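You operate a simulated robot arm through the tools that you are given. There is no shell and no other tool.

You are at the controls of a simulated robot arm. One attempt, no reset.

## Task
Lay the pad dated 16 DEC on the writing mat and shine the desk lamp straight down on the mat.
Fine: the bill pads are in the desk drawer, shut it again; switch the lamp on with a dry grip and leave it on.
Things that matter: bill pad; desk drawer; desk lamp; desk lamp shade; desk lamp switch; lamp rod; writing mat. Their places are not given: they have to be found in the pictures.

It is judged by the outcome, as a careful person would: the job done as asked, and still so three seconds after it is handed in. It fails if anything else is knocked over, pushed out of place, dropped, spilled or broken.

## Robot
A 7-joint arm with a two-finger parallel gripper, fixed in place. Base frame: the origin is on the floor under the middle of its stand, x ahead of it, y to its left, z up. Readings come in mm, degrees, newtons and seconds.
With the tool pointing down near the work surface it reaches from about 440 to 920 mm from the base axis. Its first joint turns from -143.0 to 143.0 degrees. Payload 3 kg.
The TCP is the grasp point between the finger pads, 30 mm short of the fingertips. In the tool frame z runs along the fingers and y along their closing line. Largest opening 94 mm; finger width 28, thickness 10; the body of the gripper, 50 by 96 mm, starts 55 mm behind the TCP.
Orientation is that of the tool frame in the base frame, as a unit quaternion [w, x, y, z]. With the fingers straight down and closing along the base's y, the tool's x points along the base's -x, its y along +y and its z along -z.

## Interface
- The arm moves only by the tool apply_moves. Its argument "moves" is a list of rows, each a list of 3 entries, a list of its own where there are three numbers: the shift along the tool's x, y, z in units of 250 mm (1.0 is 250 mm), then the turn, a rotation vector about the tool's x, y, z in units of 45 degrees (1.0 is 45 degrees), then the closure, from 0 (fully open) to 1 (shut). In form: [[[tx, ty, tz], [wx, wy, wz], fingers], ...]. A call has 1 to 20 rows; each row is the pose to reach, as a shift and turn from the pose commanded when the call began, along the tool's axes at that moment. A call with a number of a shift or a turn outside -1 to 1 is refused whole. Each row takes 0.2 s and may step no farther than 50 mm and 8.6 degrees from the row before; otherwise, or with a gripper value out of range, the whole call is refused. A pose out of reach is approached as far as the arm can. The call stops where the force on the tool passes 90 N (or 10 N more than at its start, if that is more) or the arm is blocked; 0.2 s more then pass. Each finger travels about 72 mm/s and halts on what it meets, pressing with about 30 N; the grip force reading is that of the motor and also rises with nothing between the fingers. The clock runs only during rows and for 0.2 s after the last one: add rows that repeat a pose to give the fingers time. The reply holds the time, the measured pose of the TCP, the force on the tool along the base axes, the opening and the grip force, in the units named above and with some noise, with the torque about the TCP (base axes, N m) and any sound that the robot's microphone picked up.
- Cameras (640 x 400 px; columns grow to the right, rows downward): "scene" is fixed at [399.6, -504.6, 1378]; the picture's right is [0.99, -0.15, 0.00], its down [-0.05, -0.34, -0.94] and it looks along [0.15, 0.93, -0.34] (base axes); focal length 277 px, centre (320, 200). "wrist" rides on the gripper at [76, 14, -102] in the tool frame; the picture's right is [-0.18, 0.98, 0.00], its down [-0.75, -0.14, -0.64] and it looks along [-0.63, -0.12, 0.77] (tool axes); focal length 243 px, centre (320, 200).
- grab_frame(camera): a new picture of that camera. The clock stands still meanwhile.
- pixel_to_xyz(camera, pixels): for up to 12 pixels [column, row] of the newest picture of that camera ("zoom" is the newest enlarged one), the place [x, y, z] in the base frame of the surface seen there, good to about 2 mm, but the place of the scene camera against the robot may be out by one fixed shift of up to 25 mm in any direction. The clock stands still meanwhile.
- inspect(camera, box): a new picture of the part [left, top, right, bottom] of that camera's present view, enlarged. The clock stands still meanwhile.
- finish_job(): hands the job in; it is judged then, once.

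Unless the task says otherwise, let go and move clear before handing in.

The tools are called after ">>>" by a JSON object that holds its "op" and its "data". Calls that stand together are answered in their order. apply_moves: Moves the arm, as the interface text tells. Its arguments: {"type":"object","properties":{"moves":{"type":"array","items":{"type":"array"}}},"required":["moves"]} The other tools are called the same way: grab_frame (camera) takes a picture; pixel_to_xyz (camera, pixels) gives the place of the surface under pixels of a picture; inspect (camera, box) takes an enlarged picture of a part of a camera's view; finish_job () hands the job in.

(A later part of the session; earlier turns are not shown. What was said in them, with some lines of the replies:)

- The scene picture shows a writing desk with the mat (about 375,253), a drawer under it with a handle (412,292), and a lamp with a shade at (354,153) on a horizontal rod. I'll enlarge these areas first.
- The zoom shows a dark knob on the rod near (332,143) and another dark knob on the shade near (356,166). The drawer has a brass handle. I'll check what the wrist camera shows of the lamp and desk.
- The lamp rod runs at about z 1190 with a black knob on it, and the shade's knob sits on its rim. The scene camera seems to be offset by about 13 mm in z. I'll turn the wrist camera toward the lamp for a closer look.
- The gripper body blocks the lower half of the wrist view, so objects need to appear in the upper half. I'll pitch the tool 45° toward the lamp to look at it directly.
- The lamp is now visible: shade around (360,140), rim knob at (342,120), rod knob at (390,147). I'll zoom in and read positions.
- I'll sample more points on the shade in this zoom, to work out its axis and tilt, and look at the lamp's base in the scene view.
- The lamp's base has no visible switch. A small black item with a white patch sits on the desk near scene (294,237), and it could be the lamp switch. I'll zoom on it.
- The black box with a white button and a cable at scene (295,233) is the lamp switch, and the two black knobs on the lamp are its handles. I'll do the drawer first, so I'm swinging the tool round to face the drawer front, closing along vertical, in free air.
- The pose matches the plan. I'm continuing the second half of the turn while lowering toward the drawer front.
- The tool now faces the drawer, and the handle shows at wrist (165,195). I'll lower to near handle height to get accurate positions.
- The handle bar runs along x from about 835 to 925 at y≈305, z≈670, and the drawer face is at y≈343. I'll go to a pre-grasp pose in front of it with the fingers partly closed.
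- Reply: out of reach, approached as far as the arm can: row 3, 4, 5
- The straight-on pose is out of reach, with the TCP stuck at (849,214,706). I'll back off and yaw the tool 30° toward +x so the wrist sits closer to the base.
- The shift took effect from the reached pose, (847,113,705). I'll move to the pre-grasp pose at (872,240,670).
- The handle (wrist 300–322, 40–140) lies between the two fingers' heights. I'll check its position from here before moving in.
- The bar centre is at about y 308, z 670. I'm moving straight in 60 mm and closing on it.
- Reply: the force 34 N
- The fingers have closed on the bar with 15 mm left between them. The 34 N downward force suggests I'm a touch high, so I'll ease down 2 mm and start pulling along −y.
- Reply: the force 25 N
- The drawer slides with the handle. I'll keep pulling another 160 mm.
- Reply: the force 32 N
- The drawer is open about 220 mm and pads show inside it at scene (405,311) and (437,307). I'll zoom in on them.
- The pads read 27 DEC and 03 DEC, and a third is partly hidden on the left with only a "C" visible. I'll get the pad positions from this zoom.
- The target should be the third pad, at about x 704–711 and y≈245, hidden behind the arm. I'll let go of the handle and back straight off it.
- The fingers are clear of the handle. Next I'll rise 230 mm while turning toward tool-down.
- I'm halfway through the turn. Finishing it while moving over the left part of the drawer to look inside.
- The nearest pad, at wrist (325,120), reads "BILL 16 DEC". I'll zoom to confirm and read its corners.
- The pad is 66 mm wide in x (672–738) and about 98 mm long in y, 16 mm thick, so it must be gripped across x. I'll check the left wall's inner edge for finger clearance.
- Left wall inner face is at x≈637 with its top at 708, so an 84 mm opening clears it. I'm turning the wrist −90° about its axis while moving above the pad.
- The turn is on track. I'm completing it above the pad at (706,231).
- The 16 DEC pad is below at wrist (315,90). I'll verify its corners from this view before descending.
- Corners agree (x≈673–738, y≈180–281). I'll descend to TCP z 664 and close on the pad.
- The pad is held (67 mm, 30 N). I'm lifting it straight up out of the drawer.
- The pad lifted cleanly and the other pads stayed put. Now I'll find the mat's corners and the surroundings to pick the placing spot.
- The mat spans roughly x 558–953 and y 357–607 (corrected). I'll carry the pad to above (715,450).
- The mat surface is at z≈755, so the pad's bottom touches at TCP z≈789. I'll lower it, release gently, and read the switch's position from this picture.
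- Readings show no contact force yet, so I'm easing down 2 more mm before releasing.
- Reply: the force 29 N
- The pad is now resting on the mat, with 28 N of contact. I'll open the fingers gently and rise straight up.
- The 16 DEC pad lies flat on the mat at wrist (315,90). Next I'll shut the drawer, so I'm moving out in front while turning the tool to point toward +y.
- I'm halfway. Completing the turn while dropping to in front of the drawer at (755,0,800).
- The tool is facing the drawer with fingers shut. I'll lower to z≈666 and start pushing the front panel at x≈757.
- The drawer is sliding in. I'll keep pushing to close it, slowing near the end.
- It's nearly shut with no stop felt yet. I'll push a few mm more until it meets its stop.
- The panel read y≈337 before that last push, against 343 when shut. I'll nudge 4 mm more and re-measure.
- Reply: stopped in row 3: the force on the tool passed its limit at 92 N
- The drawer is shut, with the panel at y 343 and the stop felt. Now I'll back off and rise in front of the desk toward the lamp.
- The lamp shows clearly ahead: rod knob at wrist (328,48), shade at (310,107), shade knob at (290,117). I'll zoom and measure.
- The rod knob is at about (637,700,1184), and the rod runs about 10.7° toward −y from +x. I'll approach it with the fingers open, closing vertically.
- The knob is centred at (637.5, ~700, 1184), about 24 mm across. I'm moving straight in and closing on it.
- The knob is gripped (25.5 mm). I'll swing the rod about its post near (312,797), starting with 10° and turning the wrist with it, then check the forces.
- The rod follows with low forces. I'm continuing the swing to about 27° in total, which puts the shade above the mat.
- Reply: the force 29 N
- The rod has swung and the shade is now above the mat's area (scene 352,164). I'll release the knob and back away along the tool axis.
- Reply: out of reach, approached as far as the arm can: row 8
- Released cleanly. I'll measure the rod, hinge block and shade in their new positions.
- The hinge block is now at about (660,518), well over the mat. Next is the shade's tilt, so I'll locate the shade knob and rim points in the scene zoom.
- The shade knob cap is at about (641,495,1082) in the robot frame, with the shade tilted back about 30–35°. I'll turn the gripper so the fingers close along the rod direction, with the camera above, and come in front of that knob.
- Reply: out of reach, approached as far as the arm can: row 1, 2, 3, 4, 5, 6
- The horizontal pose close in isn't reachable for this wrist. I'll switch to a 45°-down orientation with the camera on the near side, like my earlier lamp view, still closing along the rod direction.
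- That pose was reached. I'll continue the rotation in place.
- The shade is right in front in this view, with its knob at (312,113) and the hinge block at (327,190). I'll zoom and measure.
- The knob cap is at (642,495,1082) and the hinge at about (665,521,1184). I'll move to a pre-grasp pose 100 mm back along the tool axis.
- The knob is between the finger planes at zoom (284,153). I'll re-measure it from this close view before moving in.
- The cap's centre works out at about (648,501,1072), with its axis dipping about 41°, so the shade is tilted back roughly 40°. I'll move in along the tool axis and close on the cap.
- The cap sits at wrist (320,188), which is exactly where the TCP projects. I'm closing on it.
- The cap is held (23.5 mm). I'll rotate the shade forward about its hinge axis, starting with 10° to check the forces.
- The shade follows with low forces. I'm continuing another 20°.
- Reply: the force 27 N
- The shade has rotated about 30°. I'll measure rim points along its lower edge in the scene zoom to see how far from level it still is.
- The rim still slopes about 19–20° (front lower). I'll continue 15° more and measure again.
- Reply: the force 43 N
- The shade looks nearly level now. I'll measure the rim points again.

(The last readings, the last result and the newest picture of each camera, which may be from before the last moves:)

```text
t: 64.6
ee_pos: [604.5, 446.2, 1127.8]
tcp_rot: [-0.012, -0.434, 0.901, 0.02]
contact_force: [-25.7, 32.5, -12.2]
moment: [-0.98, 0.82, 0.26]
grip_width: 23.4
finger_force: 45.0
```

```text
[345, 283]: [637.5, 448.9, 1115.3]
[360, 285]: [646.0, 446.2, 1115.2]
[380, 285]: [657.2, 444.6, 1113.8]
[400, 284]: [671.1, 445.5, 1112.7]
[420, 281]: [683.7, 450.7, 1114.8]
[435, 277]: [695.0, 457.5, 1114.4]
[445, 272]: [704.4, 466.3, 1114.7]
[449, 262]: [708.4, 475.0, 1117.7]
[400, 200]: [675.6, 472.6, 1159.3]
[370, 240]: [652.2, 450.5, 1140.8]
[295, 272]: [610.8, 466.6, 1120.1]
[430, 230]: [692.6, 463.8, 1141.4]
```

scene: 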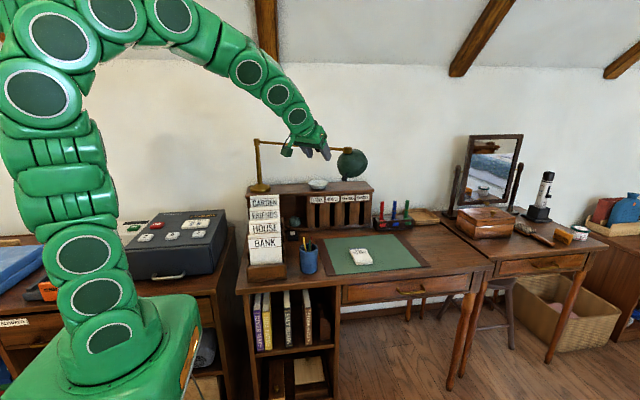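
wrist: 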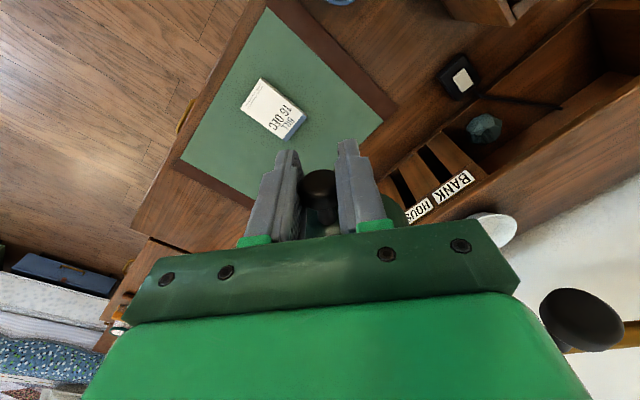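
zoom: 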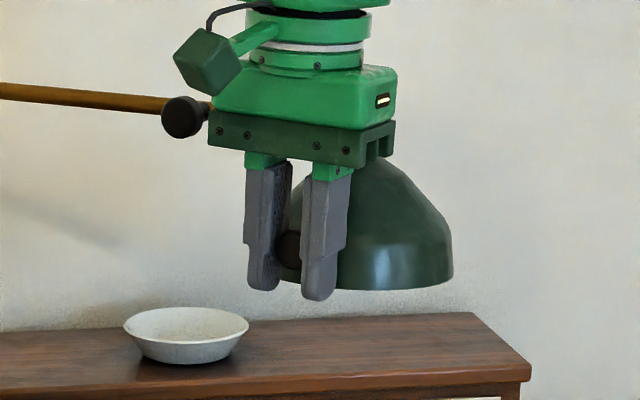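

The rim is now within a couple of degrees of level. I'll zoom harder on it for a finer measure.

>>> {"op": "inspect", "data": {"camera": "scene", "box": [326, 158, 366, 183]}}

>>> {"op": "pixel_to_xyz", "data": {"camera": "zoom", "pixels": [[100, 240], [160, 250], [220, 258], [280, 262], [340, 262], [400, 258], [460, 245], [500, 230], [530, 210], [545, 195], [555, 175], [560, 150]]}}

```text
16.00 times, centred on (346, 170) of scene
```

zoom: 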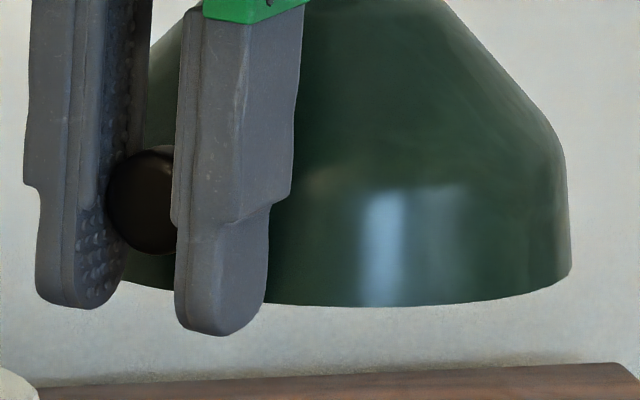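

```text
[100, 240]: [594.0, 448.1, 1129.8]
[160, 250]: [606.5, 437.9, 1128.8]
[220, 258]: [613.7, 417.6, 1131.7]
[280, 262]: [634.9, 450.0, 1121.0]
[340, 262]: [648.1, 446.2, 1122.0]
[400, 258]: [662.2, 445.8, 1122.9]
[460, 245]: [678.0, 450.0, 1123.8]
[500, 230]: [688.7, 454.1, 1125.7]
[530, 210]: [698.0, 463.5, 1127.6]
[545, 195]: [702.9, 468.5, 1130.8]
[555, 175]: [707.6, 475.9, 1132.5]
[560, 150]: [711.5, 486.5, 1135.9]
```

Sampling right along the visible rim edge in this zoom.

>>> {"op": "pixel_to_xyz", "data": {"camera": "zoom", "pixels": [[145, 282], [160, 284], [275, 300], [310, 303], [360, 304], [400, 303], [440, 301], [480, 295], [510, 289], [540, 281], [560, 272], [566, 264]]}}

```text
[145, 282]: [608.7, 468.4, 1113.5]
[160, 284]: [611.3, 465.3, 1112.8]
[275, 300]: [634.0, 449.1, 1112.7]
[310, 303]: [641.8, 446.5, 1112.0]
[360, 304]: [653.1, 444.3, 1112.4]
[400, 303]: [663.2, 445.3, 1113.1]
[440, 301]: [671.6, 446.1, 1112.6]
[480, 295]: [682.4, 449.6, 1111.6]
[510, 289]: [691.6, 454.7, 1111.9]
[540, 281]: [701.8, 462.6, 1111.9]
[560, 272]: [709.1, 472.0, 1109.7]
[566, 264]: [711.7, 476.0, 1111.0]
```

The edge points give z ≈ 1112.5 in front and ≈ 1110.5 at the side, so it is level within about 2°. I'll relax the lateral strain, release, and back off upward to re-measure it freely.

>>> {"op": "apply_moves", "data": {"moves": [[[0, 0.01, 0], [0, 0, 0], 1.0], [[0, 0.01, 0], [0, 0, 0], 0.7], [[0, 0.01, 0], [0, 0, 0], 0.55], [[0, 0.01, 0], [0, 0, 0], 0.4], [[0, 0.01, 0], [0, 0, 0], 0.4], [[0, 0.01, -0.1], [0, 0, 0], 0.4], [[0, 0.01, -0.25], [0, 0, 0], 0.4], [[0, 0.01, -0.4], [0, 0, 0], 0.4], [[0.12, 0.01, -0.5], [0, 0, 0], 0.4], [[0.3, 0.01, -0.5], [0, 0, 0], 0.4]]}}

>>> {"op": "inspect", "data": {"camera": "scene", "box": [290, 130, 390, 195]}}

>>> {"op": "grab_frame", "data": {"camera": "wrist"}}

```text
t: 66.8
ee_pos: [558.9, 384.2, 1251.3]
tcp_rot: [-0.012, -0.431, 0.902, 0.021]
contact_force: [-0.1, -0.4, 0.6]
moment: [-0.02, 0.02, 0.02]
grip_width: 56.7
finger_force: 0.1
out of reach, approached as far as the arm can: row 8, 9
```

```text
6.15 times, centred on (340, 162) of scene
```

zoom: 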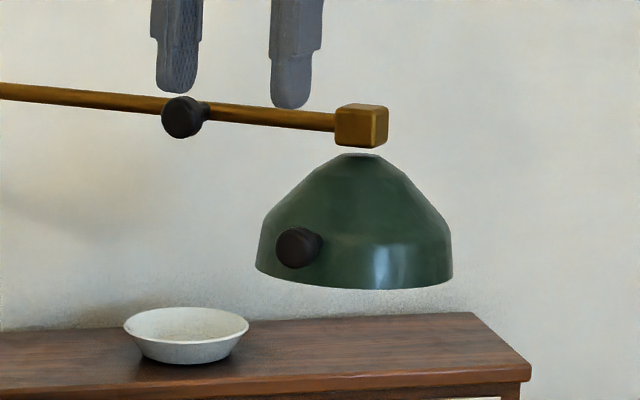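

```text
taken
```

wrist: 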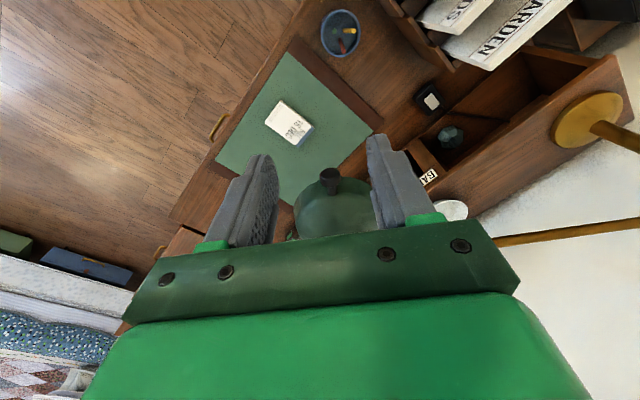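

The shade is free, hanging level-looking below the block, with its apex flat at zoom (363,155). I'll zoom further and sample its rim all along.

>>> {"op": "inspect", "data": {"camera": "scene", "box": [326, 152, 366, 177]}}

```text
16.00 times, centred on (346, 164) of scene
```

zoom: 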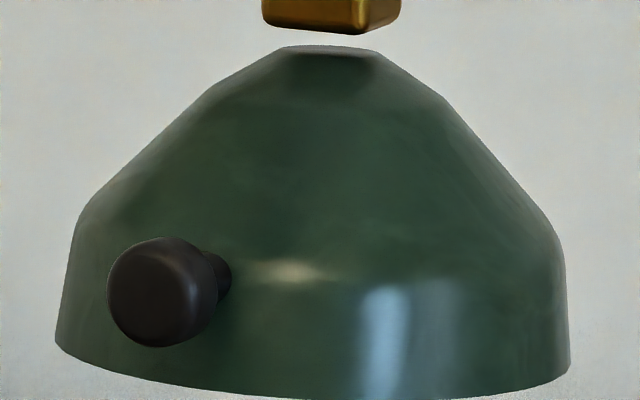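

>>> {"op": "inspect", "data": {"camera": "scene", "box": [326, 155, 366, 180]}}

>>> {"op": "pixel_to_xyz", "data": {"camera": "zoom", "pixels": [[57, 294], [80, 306], [120, 321], [160, 332], [220, 343], [280, 350], [340, 353], [400, 351], [460, 345], [510, 335], [545, 324], [567, 310]]}}

```text
16.00 times, centred on (346, 168) of scene
```

zoom: 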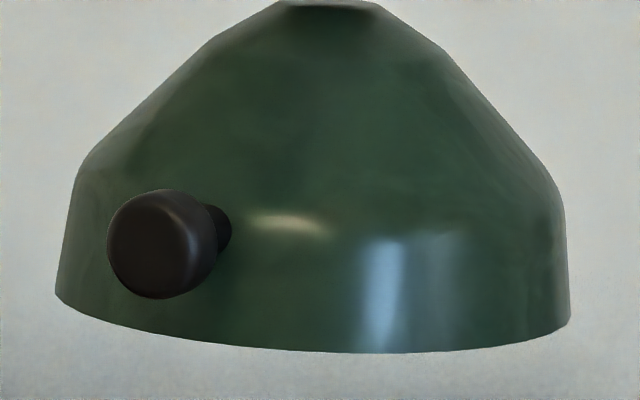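

```text
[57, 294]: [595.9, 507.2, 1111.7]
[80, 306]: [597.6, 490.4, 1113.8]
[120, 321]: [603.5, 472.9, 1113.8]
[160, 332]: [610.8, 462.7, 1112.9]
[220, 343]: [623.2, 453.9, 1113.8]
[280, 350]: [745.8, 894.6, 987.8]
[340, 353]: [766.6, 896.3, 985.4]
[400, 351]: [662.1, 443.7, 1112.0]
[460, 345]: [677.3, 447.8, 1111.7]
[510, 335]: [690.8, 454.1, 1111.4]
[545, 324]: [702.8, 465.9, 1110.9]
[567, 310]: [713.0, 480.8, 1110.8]
```

The rim reads level to about 1.3°, with its centre at about (650,512), well over the mat. Next is the switch, so I'll map the obstacles round it (card rack, cup, hutch).

>>> {"op": "grab_frame", "data": {"camera": "scene"}}

>>> {"op": "inspect", "data": {"camera": "scene", "box": [235, 180, 335, 290]}}

>>> {"op": "inspect", "data": {"camera": "wrist", "box": [320, 0, 640, 200]}}

>>> {"op": "pixel_to_xyz", "data": {"camera": "wrist", "pixels": [[431, 101], [420, 92], [441, 92], [425, 110], [340, 20], [355, 30], [460, 55], [560, 8], [430, 15], [448, 135], [395, 20], [500, 80]]}}

```text
taken
```

scene: 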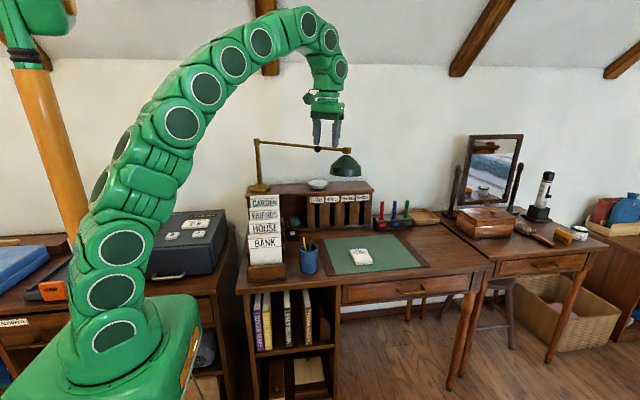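

```text
3.64 times, centred on (285, 235) of scene
```

zoom: 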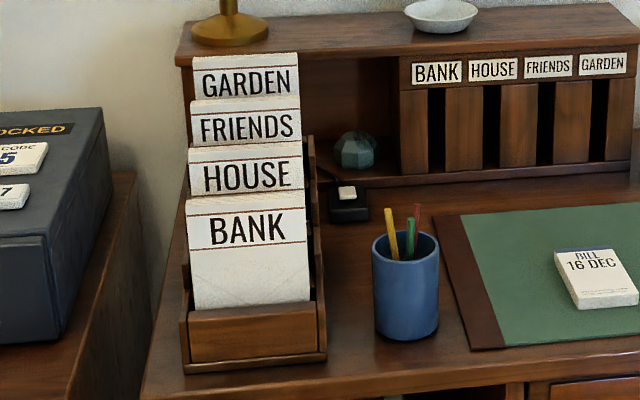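

```text
2.00 times, centred on (480, 100) of wrist
```

zoom: 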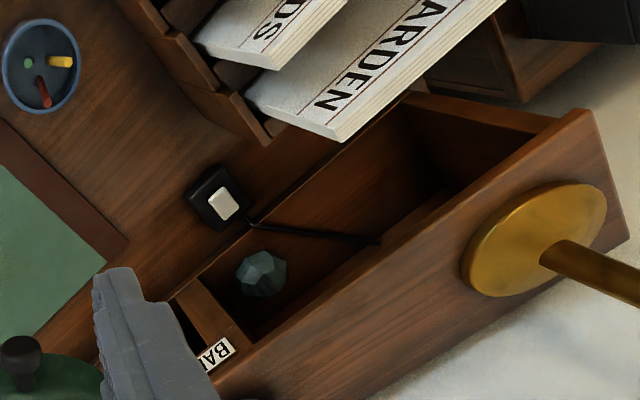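

```text
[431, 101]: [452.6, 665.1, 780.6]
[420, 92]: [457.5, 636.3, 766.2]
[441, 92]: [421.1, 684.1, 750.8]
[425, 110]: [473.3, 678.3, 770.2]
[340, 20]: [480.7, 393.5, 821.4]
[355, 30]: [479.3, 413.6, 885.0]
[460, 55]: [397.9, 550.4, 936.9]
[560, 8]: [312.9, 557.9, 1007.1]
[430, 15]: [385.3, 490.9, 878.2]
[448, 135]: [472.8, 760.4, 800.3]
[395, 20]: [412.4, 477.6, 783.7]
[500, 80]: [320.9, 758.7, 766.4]
```

The switch button is at about (453,665,781), between the card rack (x<420) and the hutch, with the cup at y<440. I'll tilt the tool so the wrist stays in front of the rod, and come down in front first, fingers shut.

>>> {"op": "apply_moves", "data": {"moves": [[[-0.005, 0.05, 0.083], [-0.072, -0.072, -0.109], 0.6], [[-0.009, 0.1, 0.166], [-0.144, -0.144, -0.218], 0.8], [[-0.014, 0.15, 0.25], [-0.217, -0.216, -0.327], 1.0], [[-0.019, 0.2, 0.333], [-0.289, -0.287, -0.436], 1.0], [[-0.023, 0.25, 0.416], [-0.361, -0.359, -0.545], 1.0], [[-0.028, 0.3, 0.499], [-0.433, -0.431, -0.654], 1.0]]}}

>>> {"op": "grab_frame", "data": {"camera": "scene"}}

>>> {"op": "grab_frame", "data": {"camera": "wrist"}}

```text
t: 68.2
ee_pos: [501.7, 441.2, 1131.7]
tcp_rot: [0.072, -0.628, 0.736, 0.243]
contact_force: [0.5, -0.3, 0.0]
moment: [0.01, 0.02, 0.03]
grip_width: 0.0
finger_force: 30.1
```

```text
taken
```

scene: 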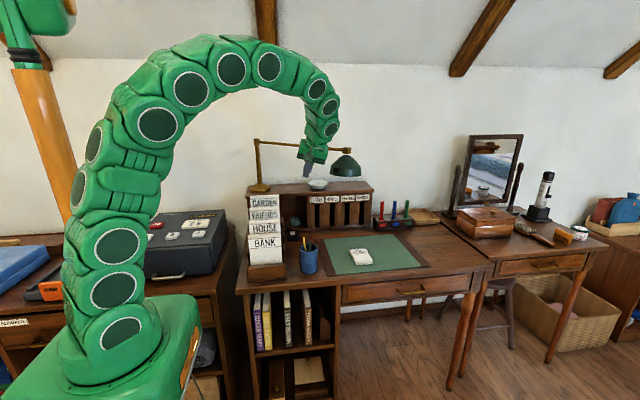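

```text
taken
```

wrist: 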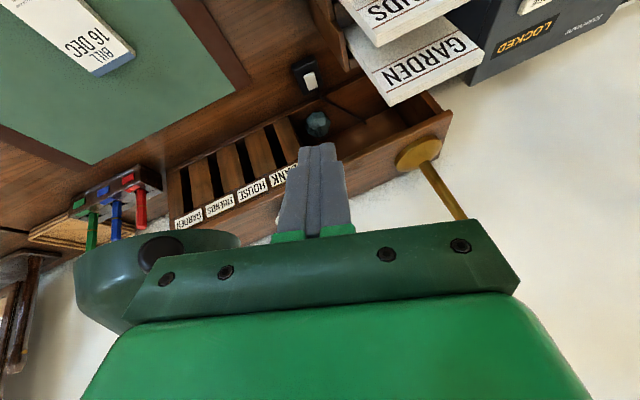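

The orientation was reached and everything is clear. I'll go down to (470,560,930), watching the clearance to rod and cards.

>>> {"op": "apply_moves", "data": {"moves": [[[-0.011, -0.008, 0.157], [0, 0, 0], 1.0], [[-0.022, -0.017, 0.314], [0, 0, 0], 1.0], [[-0.033, -0.025, 0.471], [0, 0, 0], 1.0], [[-0.044, -0.033, 0.628], [0, 0, 0], 1.0], [[-0.055, -0.042, 0.785], [0, 0, 0], 1.0], [[-0.066, -0.05, 0.942], [0, 0, 0], 1.0]]}}

>>> {"op": "grab_frame", "data": {"camera": "scene"}}

>>> {"op": "grab_frame", "data": {"camera": "wrist"}}

```text
t: 69.6
ee_pos: [471.4, 555.9, 929.0]
tcp_rot: [0.072, -0.628, 0.736, 0.243]
contact_force: [-0.1, 1.2, 0.2]
moment: [-0.01, -0.01, 0.01]
grip_width: 0.0
finger_force: 29.8
```

```text
taken
```

scene: 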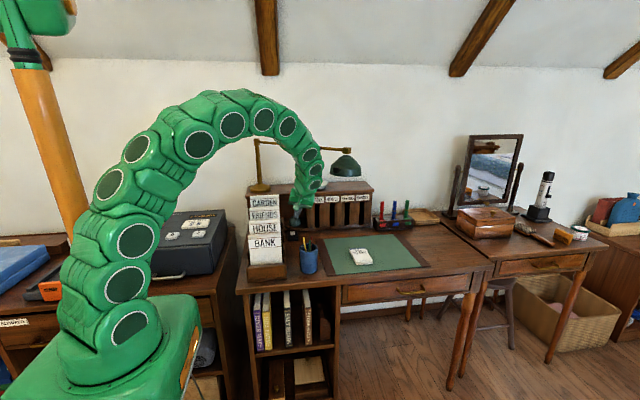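

```text
taken
```

wrist: 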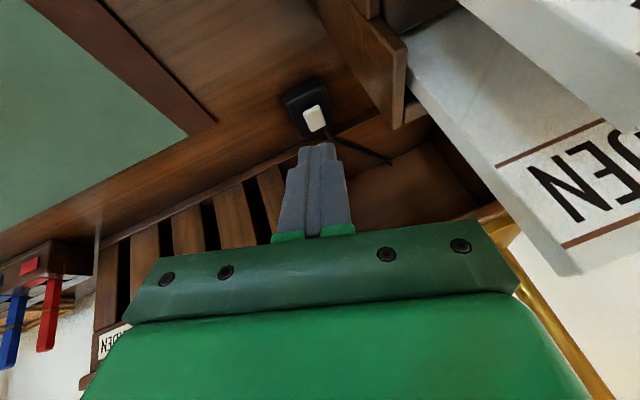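

The switch is ahead at wrist (315,118), and the card GARDEN lies off to the right. I'll measure the button and nearby edges precisely.

>>> {"op": "inspect", "data": {"camera": "wrist", "box": [270, 60, 430, 160]}}

>>> {"op": "pixel_to_xyz", "data": {"camera": "wrist", "pixels": [[315, 118], [306, 112], [322, 124], [286, 98], [318, 80], [330, 120], [395, 125], [400, 60], [500, 165], [560, 270], [410, 70], [330, 130]]}}

```text
4.00 times, centred on (350, 110) of wrist
```

zoom: 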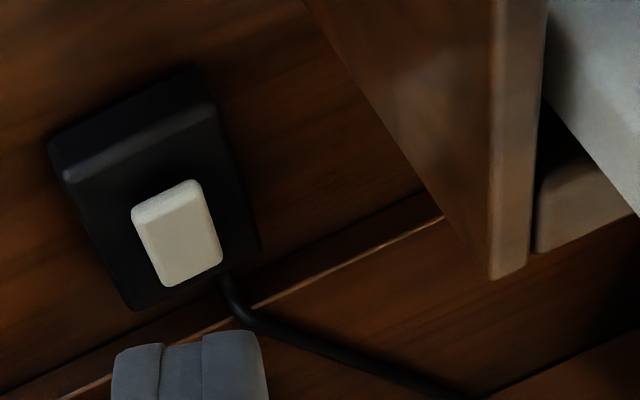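

```text
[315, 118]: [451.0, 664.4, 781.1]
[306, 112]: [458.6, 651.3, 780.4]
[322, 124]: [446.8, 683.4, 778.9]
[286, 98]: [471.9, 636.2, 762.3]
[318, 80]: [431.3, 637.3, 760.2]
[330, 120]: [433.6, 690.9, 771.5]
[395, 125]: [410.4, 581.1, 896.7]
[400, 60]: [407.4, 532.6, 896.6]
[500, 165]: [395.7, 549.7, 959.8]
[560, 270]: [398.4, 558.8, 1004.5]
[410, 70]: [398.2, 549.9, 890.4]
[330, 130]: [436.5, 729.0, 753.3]
```

The button is about 24×32 mm, centred at (451,664), with its top at z≈781. I'm moving the closed fingertips to just above it.

>>> {"op": "apply_moves", "data": {"moves": [[[-0.032, -0.011, 0.136], [0, 0, 0], 1.0], [[-0.063, -0.022, 0.273], [0, 0, 0], 1.0], [[-0.095, -0.032, 0.409], [0, 0, 0], 1.0], [[-0.126, -0.043, 0.545], [0, 0, 0], 1.0]]}}

>>> {"op": "grab_frame", "data": {"camera": "wrist"}}

>>> {"op": "inspect", "data": {"camera": "scene", "box": [250, 120, 390, 260]}}

```text
t: 70.6
ee_pos: [459.1, 644.6, 819.0]
tcp_rot: [0.073, -0.628, 0.736, 0.243]
contact_force: [0.1, -0.7, 0.5]
moment: [-0.02, 0.02, -0.01]
grip_width: 0.1
finger_force: 30.0
```

```text
taken
```

wrist: 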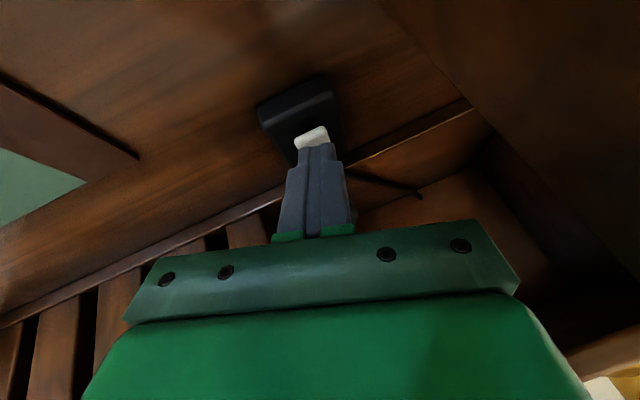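

```text
2.86 times, centred on (320, 190) of scene
```

zoom: 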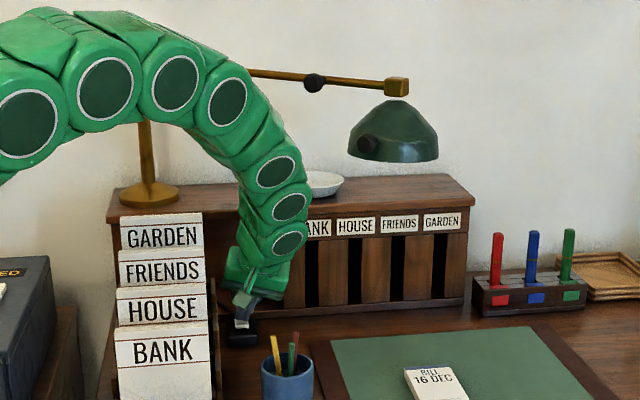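

The fingertips are about 12 mm above the button, wrist (313,137). I'll press down slowly and listen for a click.

>>> {"op": "apply_moves", "data": {"moves": [[[0.001, -0.004, 0.025], [0, 0, 0], 1.0], [[0.002, -0.007, 0.042], [0, 0, 0], 1.0], [[0.003, -0.009, 0.054], [0, 0, 0], 1.0], [[0.004, -0.011, 0.062], [0, 0, 0], 1.0]]}}

>>> {"op": "grab_frame", "data": {"camera": "wrist"}}

>>> {"op": "inspect", "data": {"camera": "scene", "box": [250, 120, 390, 260]}}

```text
t: 71.5
ee_pos: [458.9, 650.2, 810.9]
tcp_rot: [0.072, -0.627, 0.736, 0.245]
contact_force: [-11.3, -26.5, 32.5]
moment: [-0.85, 0.33, 0.01]
grip_width: 0.2
finger_force: 29.8
stopped in row 4: the force on the tool passed its limit at 99 N (the readings are from after the stop); the commanded pose is now the measured one
```

```text
taken
```

wrist: 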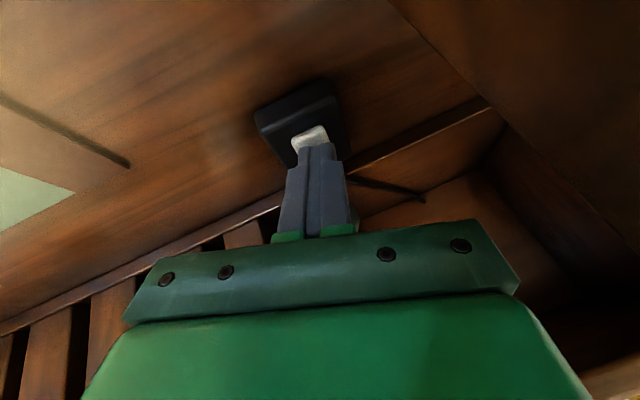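

```text
2.86 times, centred on (320, 190) of scene
```

zoom: 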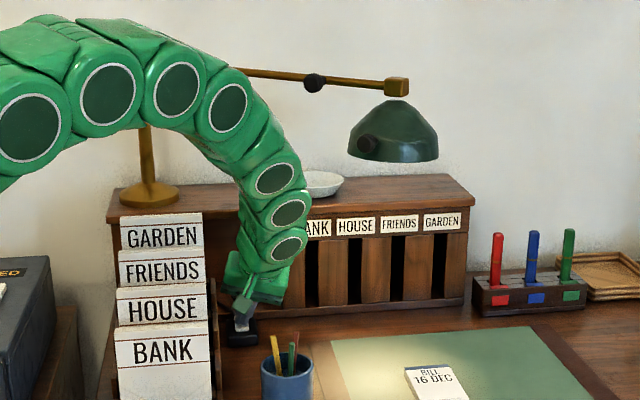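

The mat now looks lit: there is a bright patch near the pad in the scene zoom (around 400,360), so the lamp has come on. I'll lift off the switch straight back and check that it stays on.

>>> {"op": "apply_moves", "data": {"moves": [[[0, 0, -0.02], [0, 0, 0], 1.0], [[0, 0, -0.06], [0, 0, 0], 1.0], [[0, 0, -0.12], [0, 0, 0], 1.0]]}}

>>> {"op": "grab_frame", "data": {"camera": "scene"}}

>>> {"op": "grab_frame", "data": {"camera": "wrist"}}

```text
t: 72.3
ee_pos: [464.3, 638.4, 835.0]
tcp_rot: [0.072, -0.627, 0.736, 0.244]
contact_force: [0.0, 0.4, -0.8]
moment: [-0.01, 0.0, 0.01]
grip_width: 0.2
finger_force: 29.9
```

```text
taken
```

scene: 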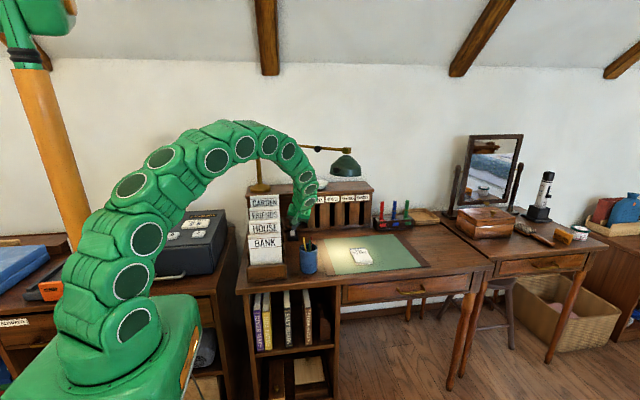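

```text
taken
```

wrist: 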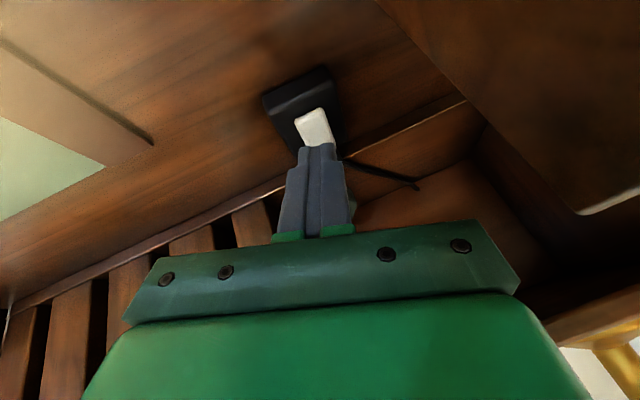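

The lamp stays on and the mat is lit. I'll back out by the same way I came and then look at the lit area and everything else.

>>> {"op": "apply_moves", "data": {"moves": [[[0.033, 0.011, -0.12], [0, 0, 0], 1.0], [[0.066, 0.022, -0.24], [0, 0, 0], 1.0], [[0.099, 0.032, -0.36], [0, 0, 0], 1.0], [[0.131, 0.043, -0.48], [0, 0, 0], 1.0]]}}

>>> {"op": "apply_moves", "data": {"moves": [[[0.011, 0.008, -0.157], [0, 0, 0], 1.0], [[0.022, 0.017, -0.314], [0, 0, 0], 1.0], [[0.033, 0.025, -0.471], [0, 0, 0], 1.0], [[0.044, 0.033, -0.628], [0, 0, 0], 1.0], [[0.055, 0.042, -0.785], [0, 0, 0], 1.0], [[0.066, 0.05, -0.942], [0, 0, 0], 1.0]]}}

>>> {"op": "grab_frame", "data": {"camera": "scene"}}

>>> {"op": "inspect", "data": {"camera": "scene", "box": [230, 130, 450, 300]}}

>>> {"op": "grab_frame", "data": {"camera": "wrist"}}

```text
t: 73.3
ee_pos: [471.2, 555.7, 929.1]
tcp_rot: [0.071, -0.627, 0.736, 0.244]
contact_force: [0.0, -0.3, -0.3]
moment: [-0.01, 0.02, 0.03]
grip_width: 0.0
finger_force: 29.3
```

```text
t: 74.7
ee_pos: [505.3, 435.4, 1129.8]
tcp_rot: [0.071, -0.627, 0.736, 0.245]
contact_force: [0.5, -0.9, -0.1]
moment: [0.03, 0.02, 0.03]
grip_width: 0.0
finger_force: 29.9
```

```text
taken
```

scene: 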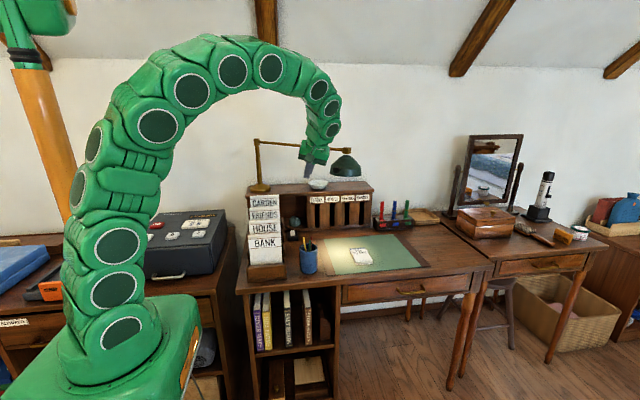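

```text
2.35 times, centred on (340, 215) of scene
```

zoom: 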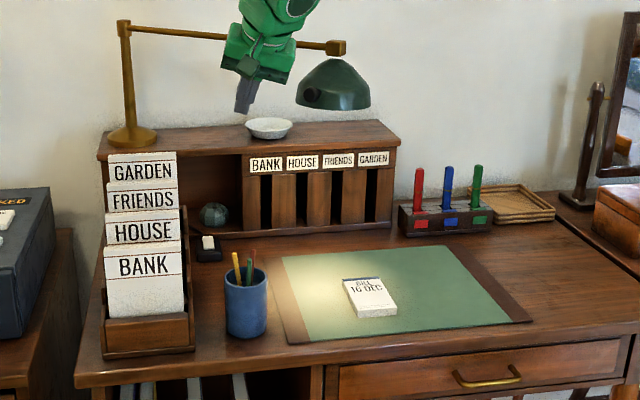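

```text
taken
```

wrist: 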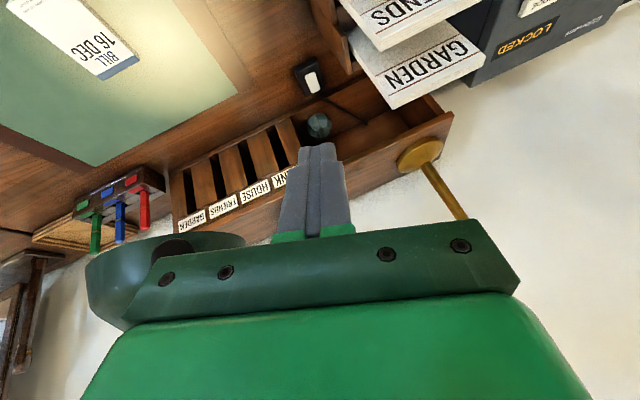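

The bright spot falls on the mat's left half, around zoom (340,300), and nothing else looks disturbed. I'll verify the mat edges against the shade's centre, the shade's level, and the switch and drawer.

>>> {"op": "pixel_to_xyz", "data": {"camera": "zoom", "pixels": [[284, 262], [438, 248], [288, 338], [528, 320], [340, 300], [345, 290], [210, 241], [208, 252], [485, 375], [400, 385], [333, 60], [355, 255]]}}

>>> {"op": "inspect", "data": {"camera": "scene", "box": [326, 150, 366, 180]}}

```text
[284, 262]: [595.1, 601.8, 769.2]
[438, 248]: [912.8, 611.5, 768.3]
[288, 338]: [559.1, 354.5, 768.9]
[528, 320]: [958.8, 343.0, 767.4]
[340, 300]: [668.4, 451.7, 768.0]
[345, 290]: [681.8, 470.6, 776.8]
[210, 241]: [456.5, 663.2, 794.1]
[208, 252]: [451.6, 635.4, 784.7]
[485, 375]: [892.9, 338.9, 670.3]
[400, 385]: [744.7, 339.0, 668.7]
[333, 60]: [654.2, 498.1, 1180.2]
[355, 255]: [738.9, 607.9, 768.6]
```

```text
13.33 times, centred on (346, 165) of scene
```

zoom: 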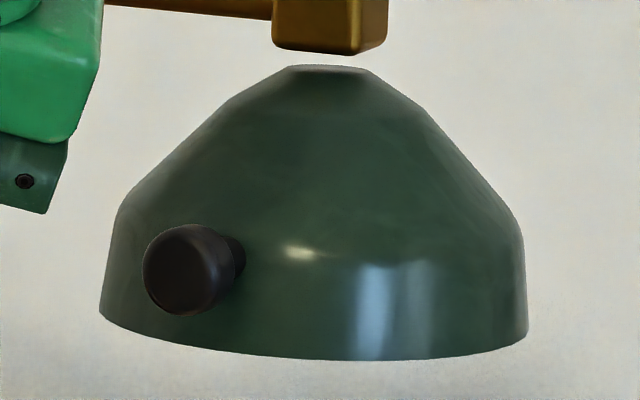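

The mat spans x 557–960, y 343–612 in this camera, and the shade's centre (657,505) is about 100 mm inside its edges. I'll cross-check the shade's level with the wrist camera too.

>>> {"op": "inspect", "data": {"camera": "wrist", "box": [70, 210, 270, 340]}}

```text
3.08 times, centred on (170, 275) of wrist
```

zoom: 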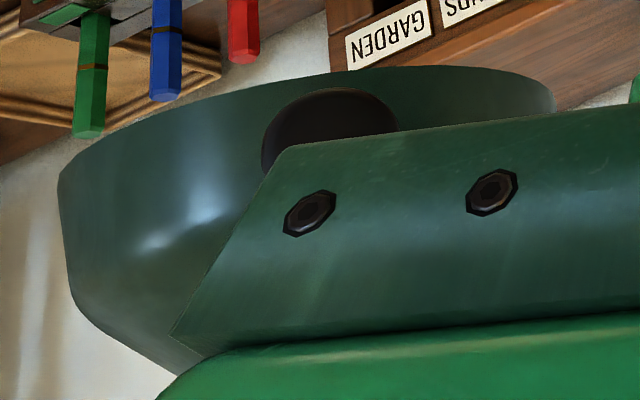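

>>> {"op": "pixel_to_xyz", "data": {"camera": "zoom", "pixels": [[63, 178], [90, 155], [130, 133], [180, 112], [230, 95], [280, 83], [330, 76], [380, 71], [430, 70], [480, 73], [525, 82], [550, 97]]}}

```text
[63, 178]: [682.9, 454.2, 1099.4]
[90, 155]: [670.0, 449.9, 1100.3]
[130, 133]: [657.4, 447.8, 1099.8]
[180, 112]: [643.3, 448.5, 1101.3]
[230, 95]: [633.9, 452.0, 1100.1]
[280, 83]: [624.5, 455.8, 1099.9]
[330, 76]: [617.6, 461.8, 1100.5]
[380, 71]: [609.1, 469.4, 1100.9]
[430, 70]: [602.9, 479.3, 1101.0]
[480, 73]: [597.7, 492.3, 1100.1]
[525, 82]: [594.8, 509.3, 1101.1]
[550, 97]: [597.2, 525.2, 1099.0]
```

Both cameras agree: the rim is level along the rod and within about 2° across it, which is straight down. I'll check that the switch box hasn't shifted, then move the arm clear.

>>> {"op": "inspect", "data": {"camera": "wrist", "box": [270, 40, 370, 110]}}

>>> {"op": "pixel_to_xyz", "data": {"camera": "wrist", "pixels": [[312, 82], [309, 76], [315, 88], [297, 68], [318, 60], [322, 122], [100, 60]]}}

>>> {"op": "apply_moves", "data": {"moves": [[[0.15, 0, -0.05], [0, 0, 0], 1.0], [[0.3, 0, -0.1], [0, 0, 0], 1.0], [[0.45, 0, -0.17], [0, 0, 0], 0.8], [[0.6, 0, -0.24], [0, 0, 0], 0.6], [[0.75, 0, -0.31], [0, 0, 0], 0.5]]}}

```text
5.71 times, centred on (320, 75) of wrist
```

zoom: 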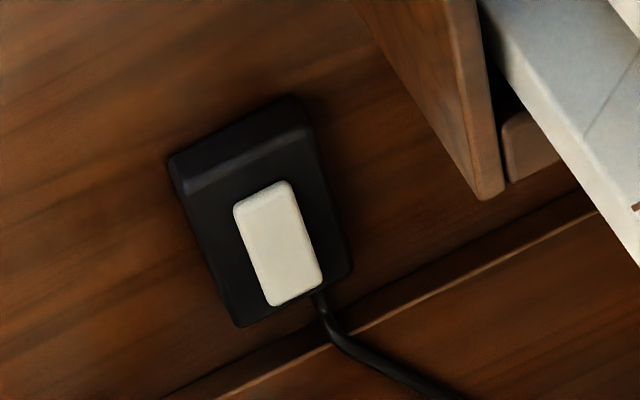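

```text
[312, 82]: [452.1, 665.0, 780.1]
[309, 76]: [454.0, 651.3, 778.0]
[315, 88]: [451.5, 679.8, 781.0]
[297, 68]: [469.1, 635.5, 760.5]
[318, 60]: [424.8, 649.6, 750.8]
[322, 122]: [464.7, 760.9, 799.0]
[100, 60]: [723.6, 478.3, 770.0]
```

```text
t: 75.9
ee_pos: [481.5, 235.4, 1118.7]
tcp_rot: [0.07, -0.628, 0.736, 0.244]
contact_force: [-0.6, -1.3, -0.3]
moment: [-0.01, 0.01, 0.01]
grip_width: 46.8
finger_force: 0.0
```

The switch hasn't moved (452,665,780) and the arm is clear. One last overall look before handing in.

>>> {"op": "grab_frame", "data": {"camera": "scene"}}

>>> {"op": "inspect", "data": {"camera": "scene", "box": [230, 130, 500, 300]}}

>>> {"op": "grab_frame", "data": {"camera": "wrist"}}

```text
taken
```

scene: 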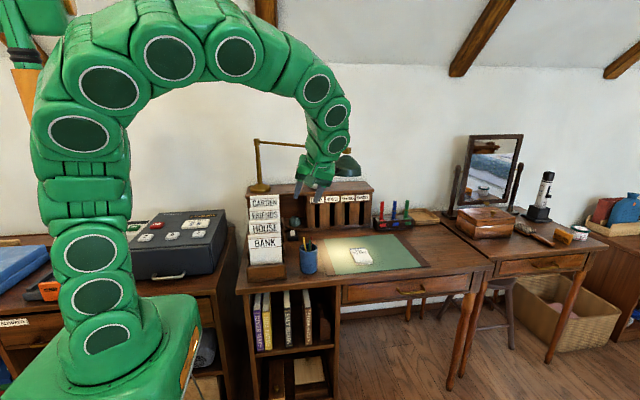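

```text
2.35 times, centred on (365, 215) of scene
```

zoom: 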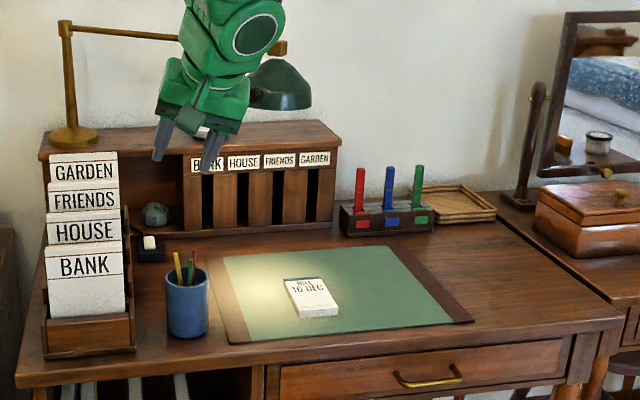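

```text
taken
```

wrist: 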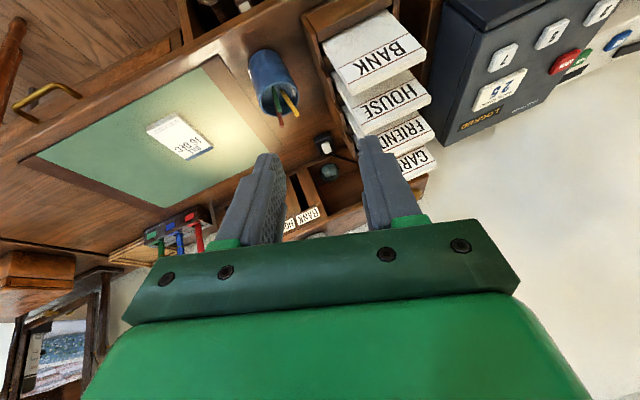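

The pictures show the 16 DEC pad lying flat on the mat, the drawer shut, and the lamp lit with its shade facing straight down over the mat. Everything else is in its place and the arm is clear, so I'm handing in.

>>> {"op": "finish_job", "data": {}}

```text
The job is handed in.
```

The job is done and handed in. In the last pictures:

- **Pad:** the 16 DEC pad lies flat on the writing mat, date side up.
- **Drawer:** it is shut again. I pushed it until it met its stop, and the other two pads stayed inside.
- **Lamp:** the shade hangs over the mat, about 100 mm in from the nearest edges. It faces straight down to within about 2°, measured with both cameras.
- **Switch:** one press turned the lamp on, and it stayed on after I let go. The gripper touched nothing wet, and the switch box did not shift.

Nothing else on or around the desk looked moved or knocked over, and the arm was clear of the desk and lamp when I handed in.
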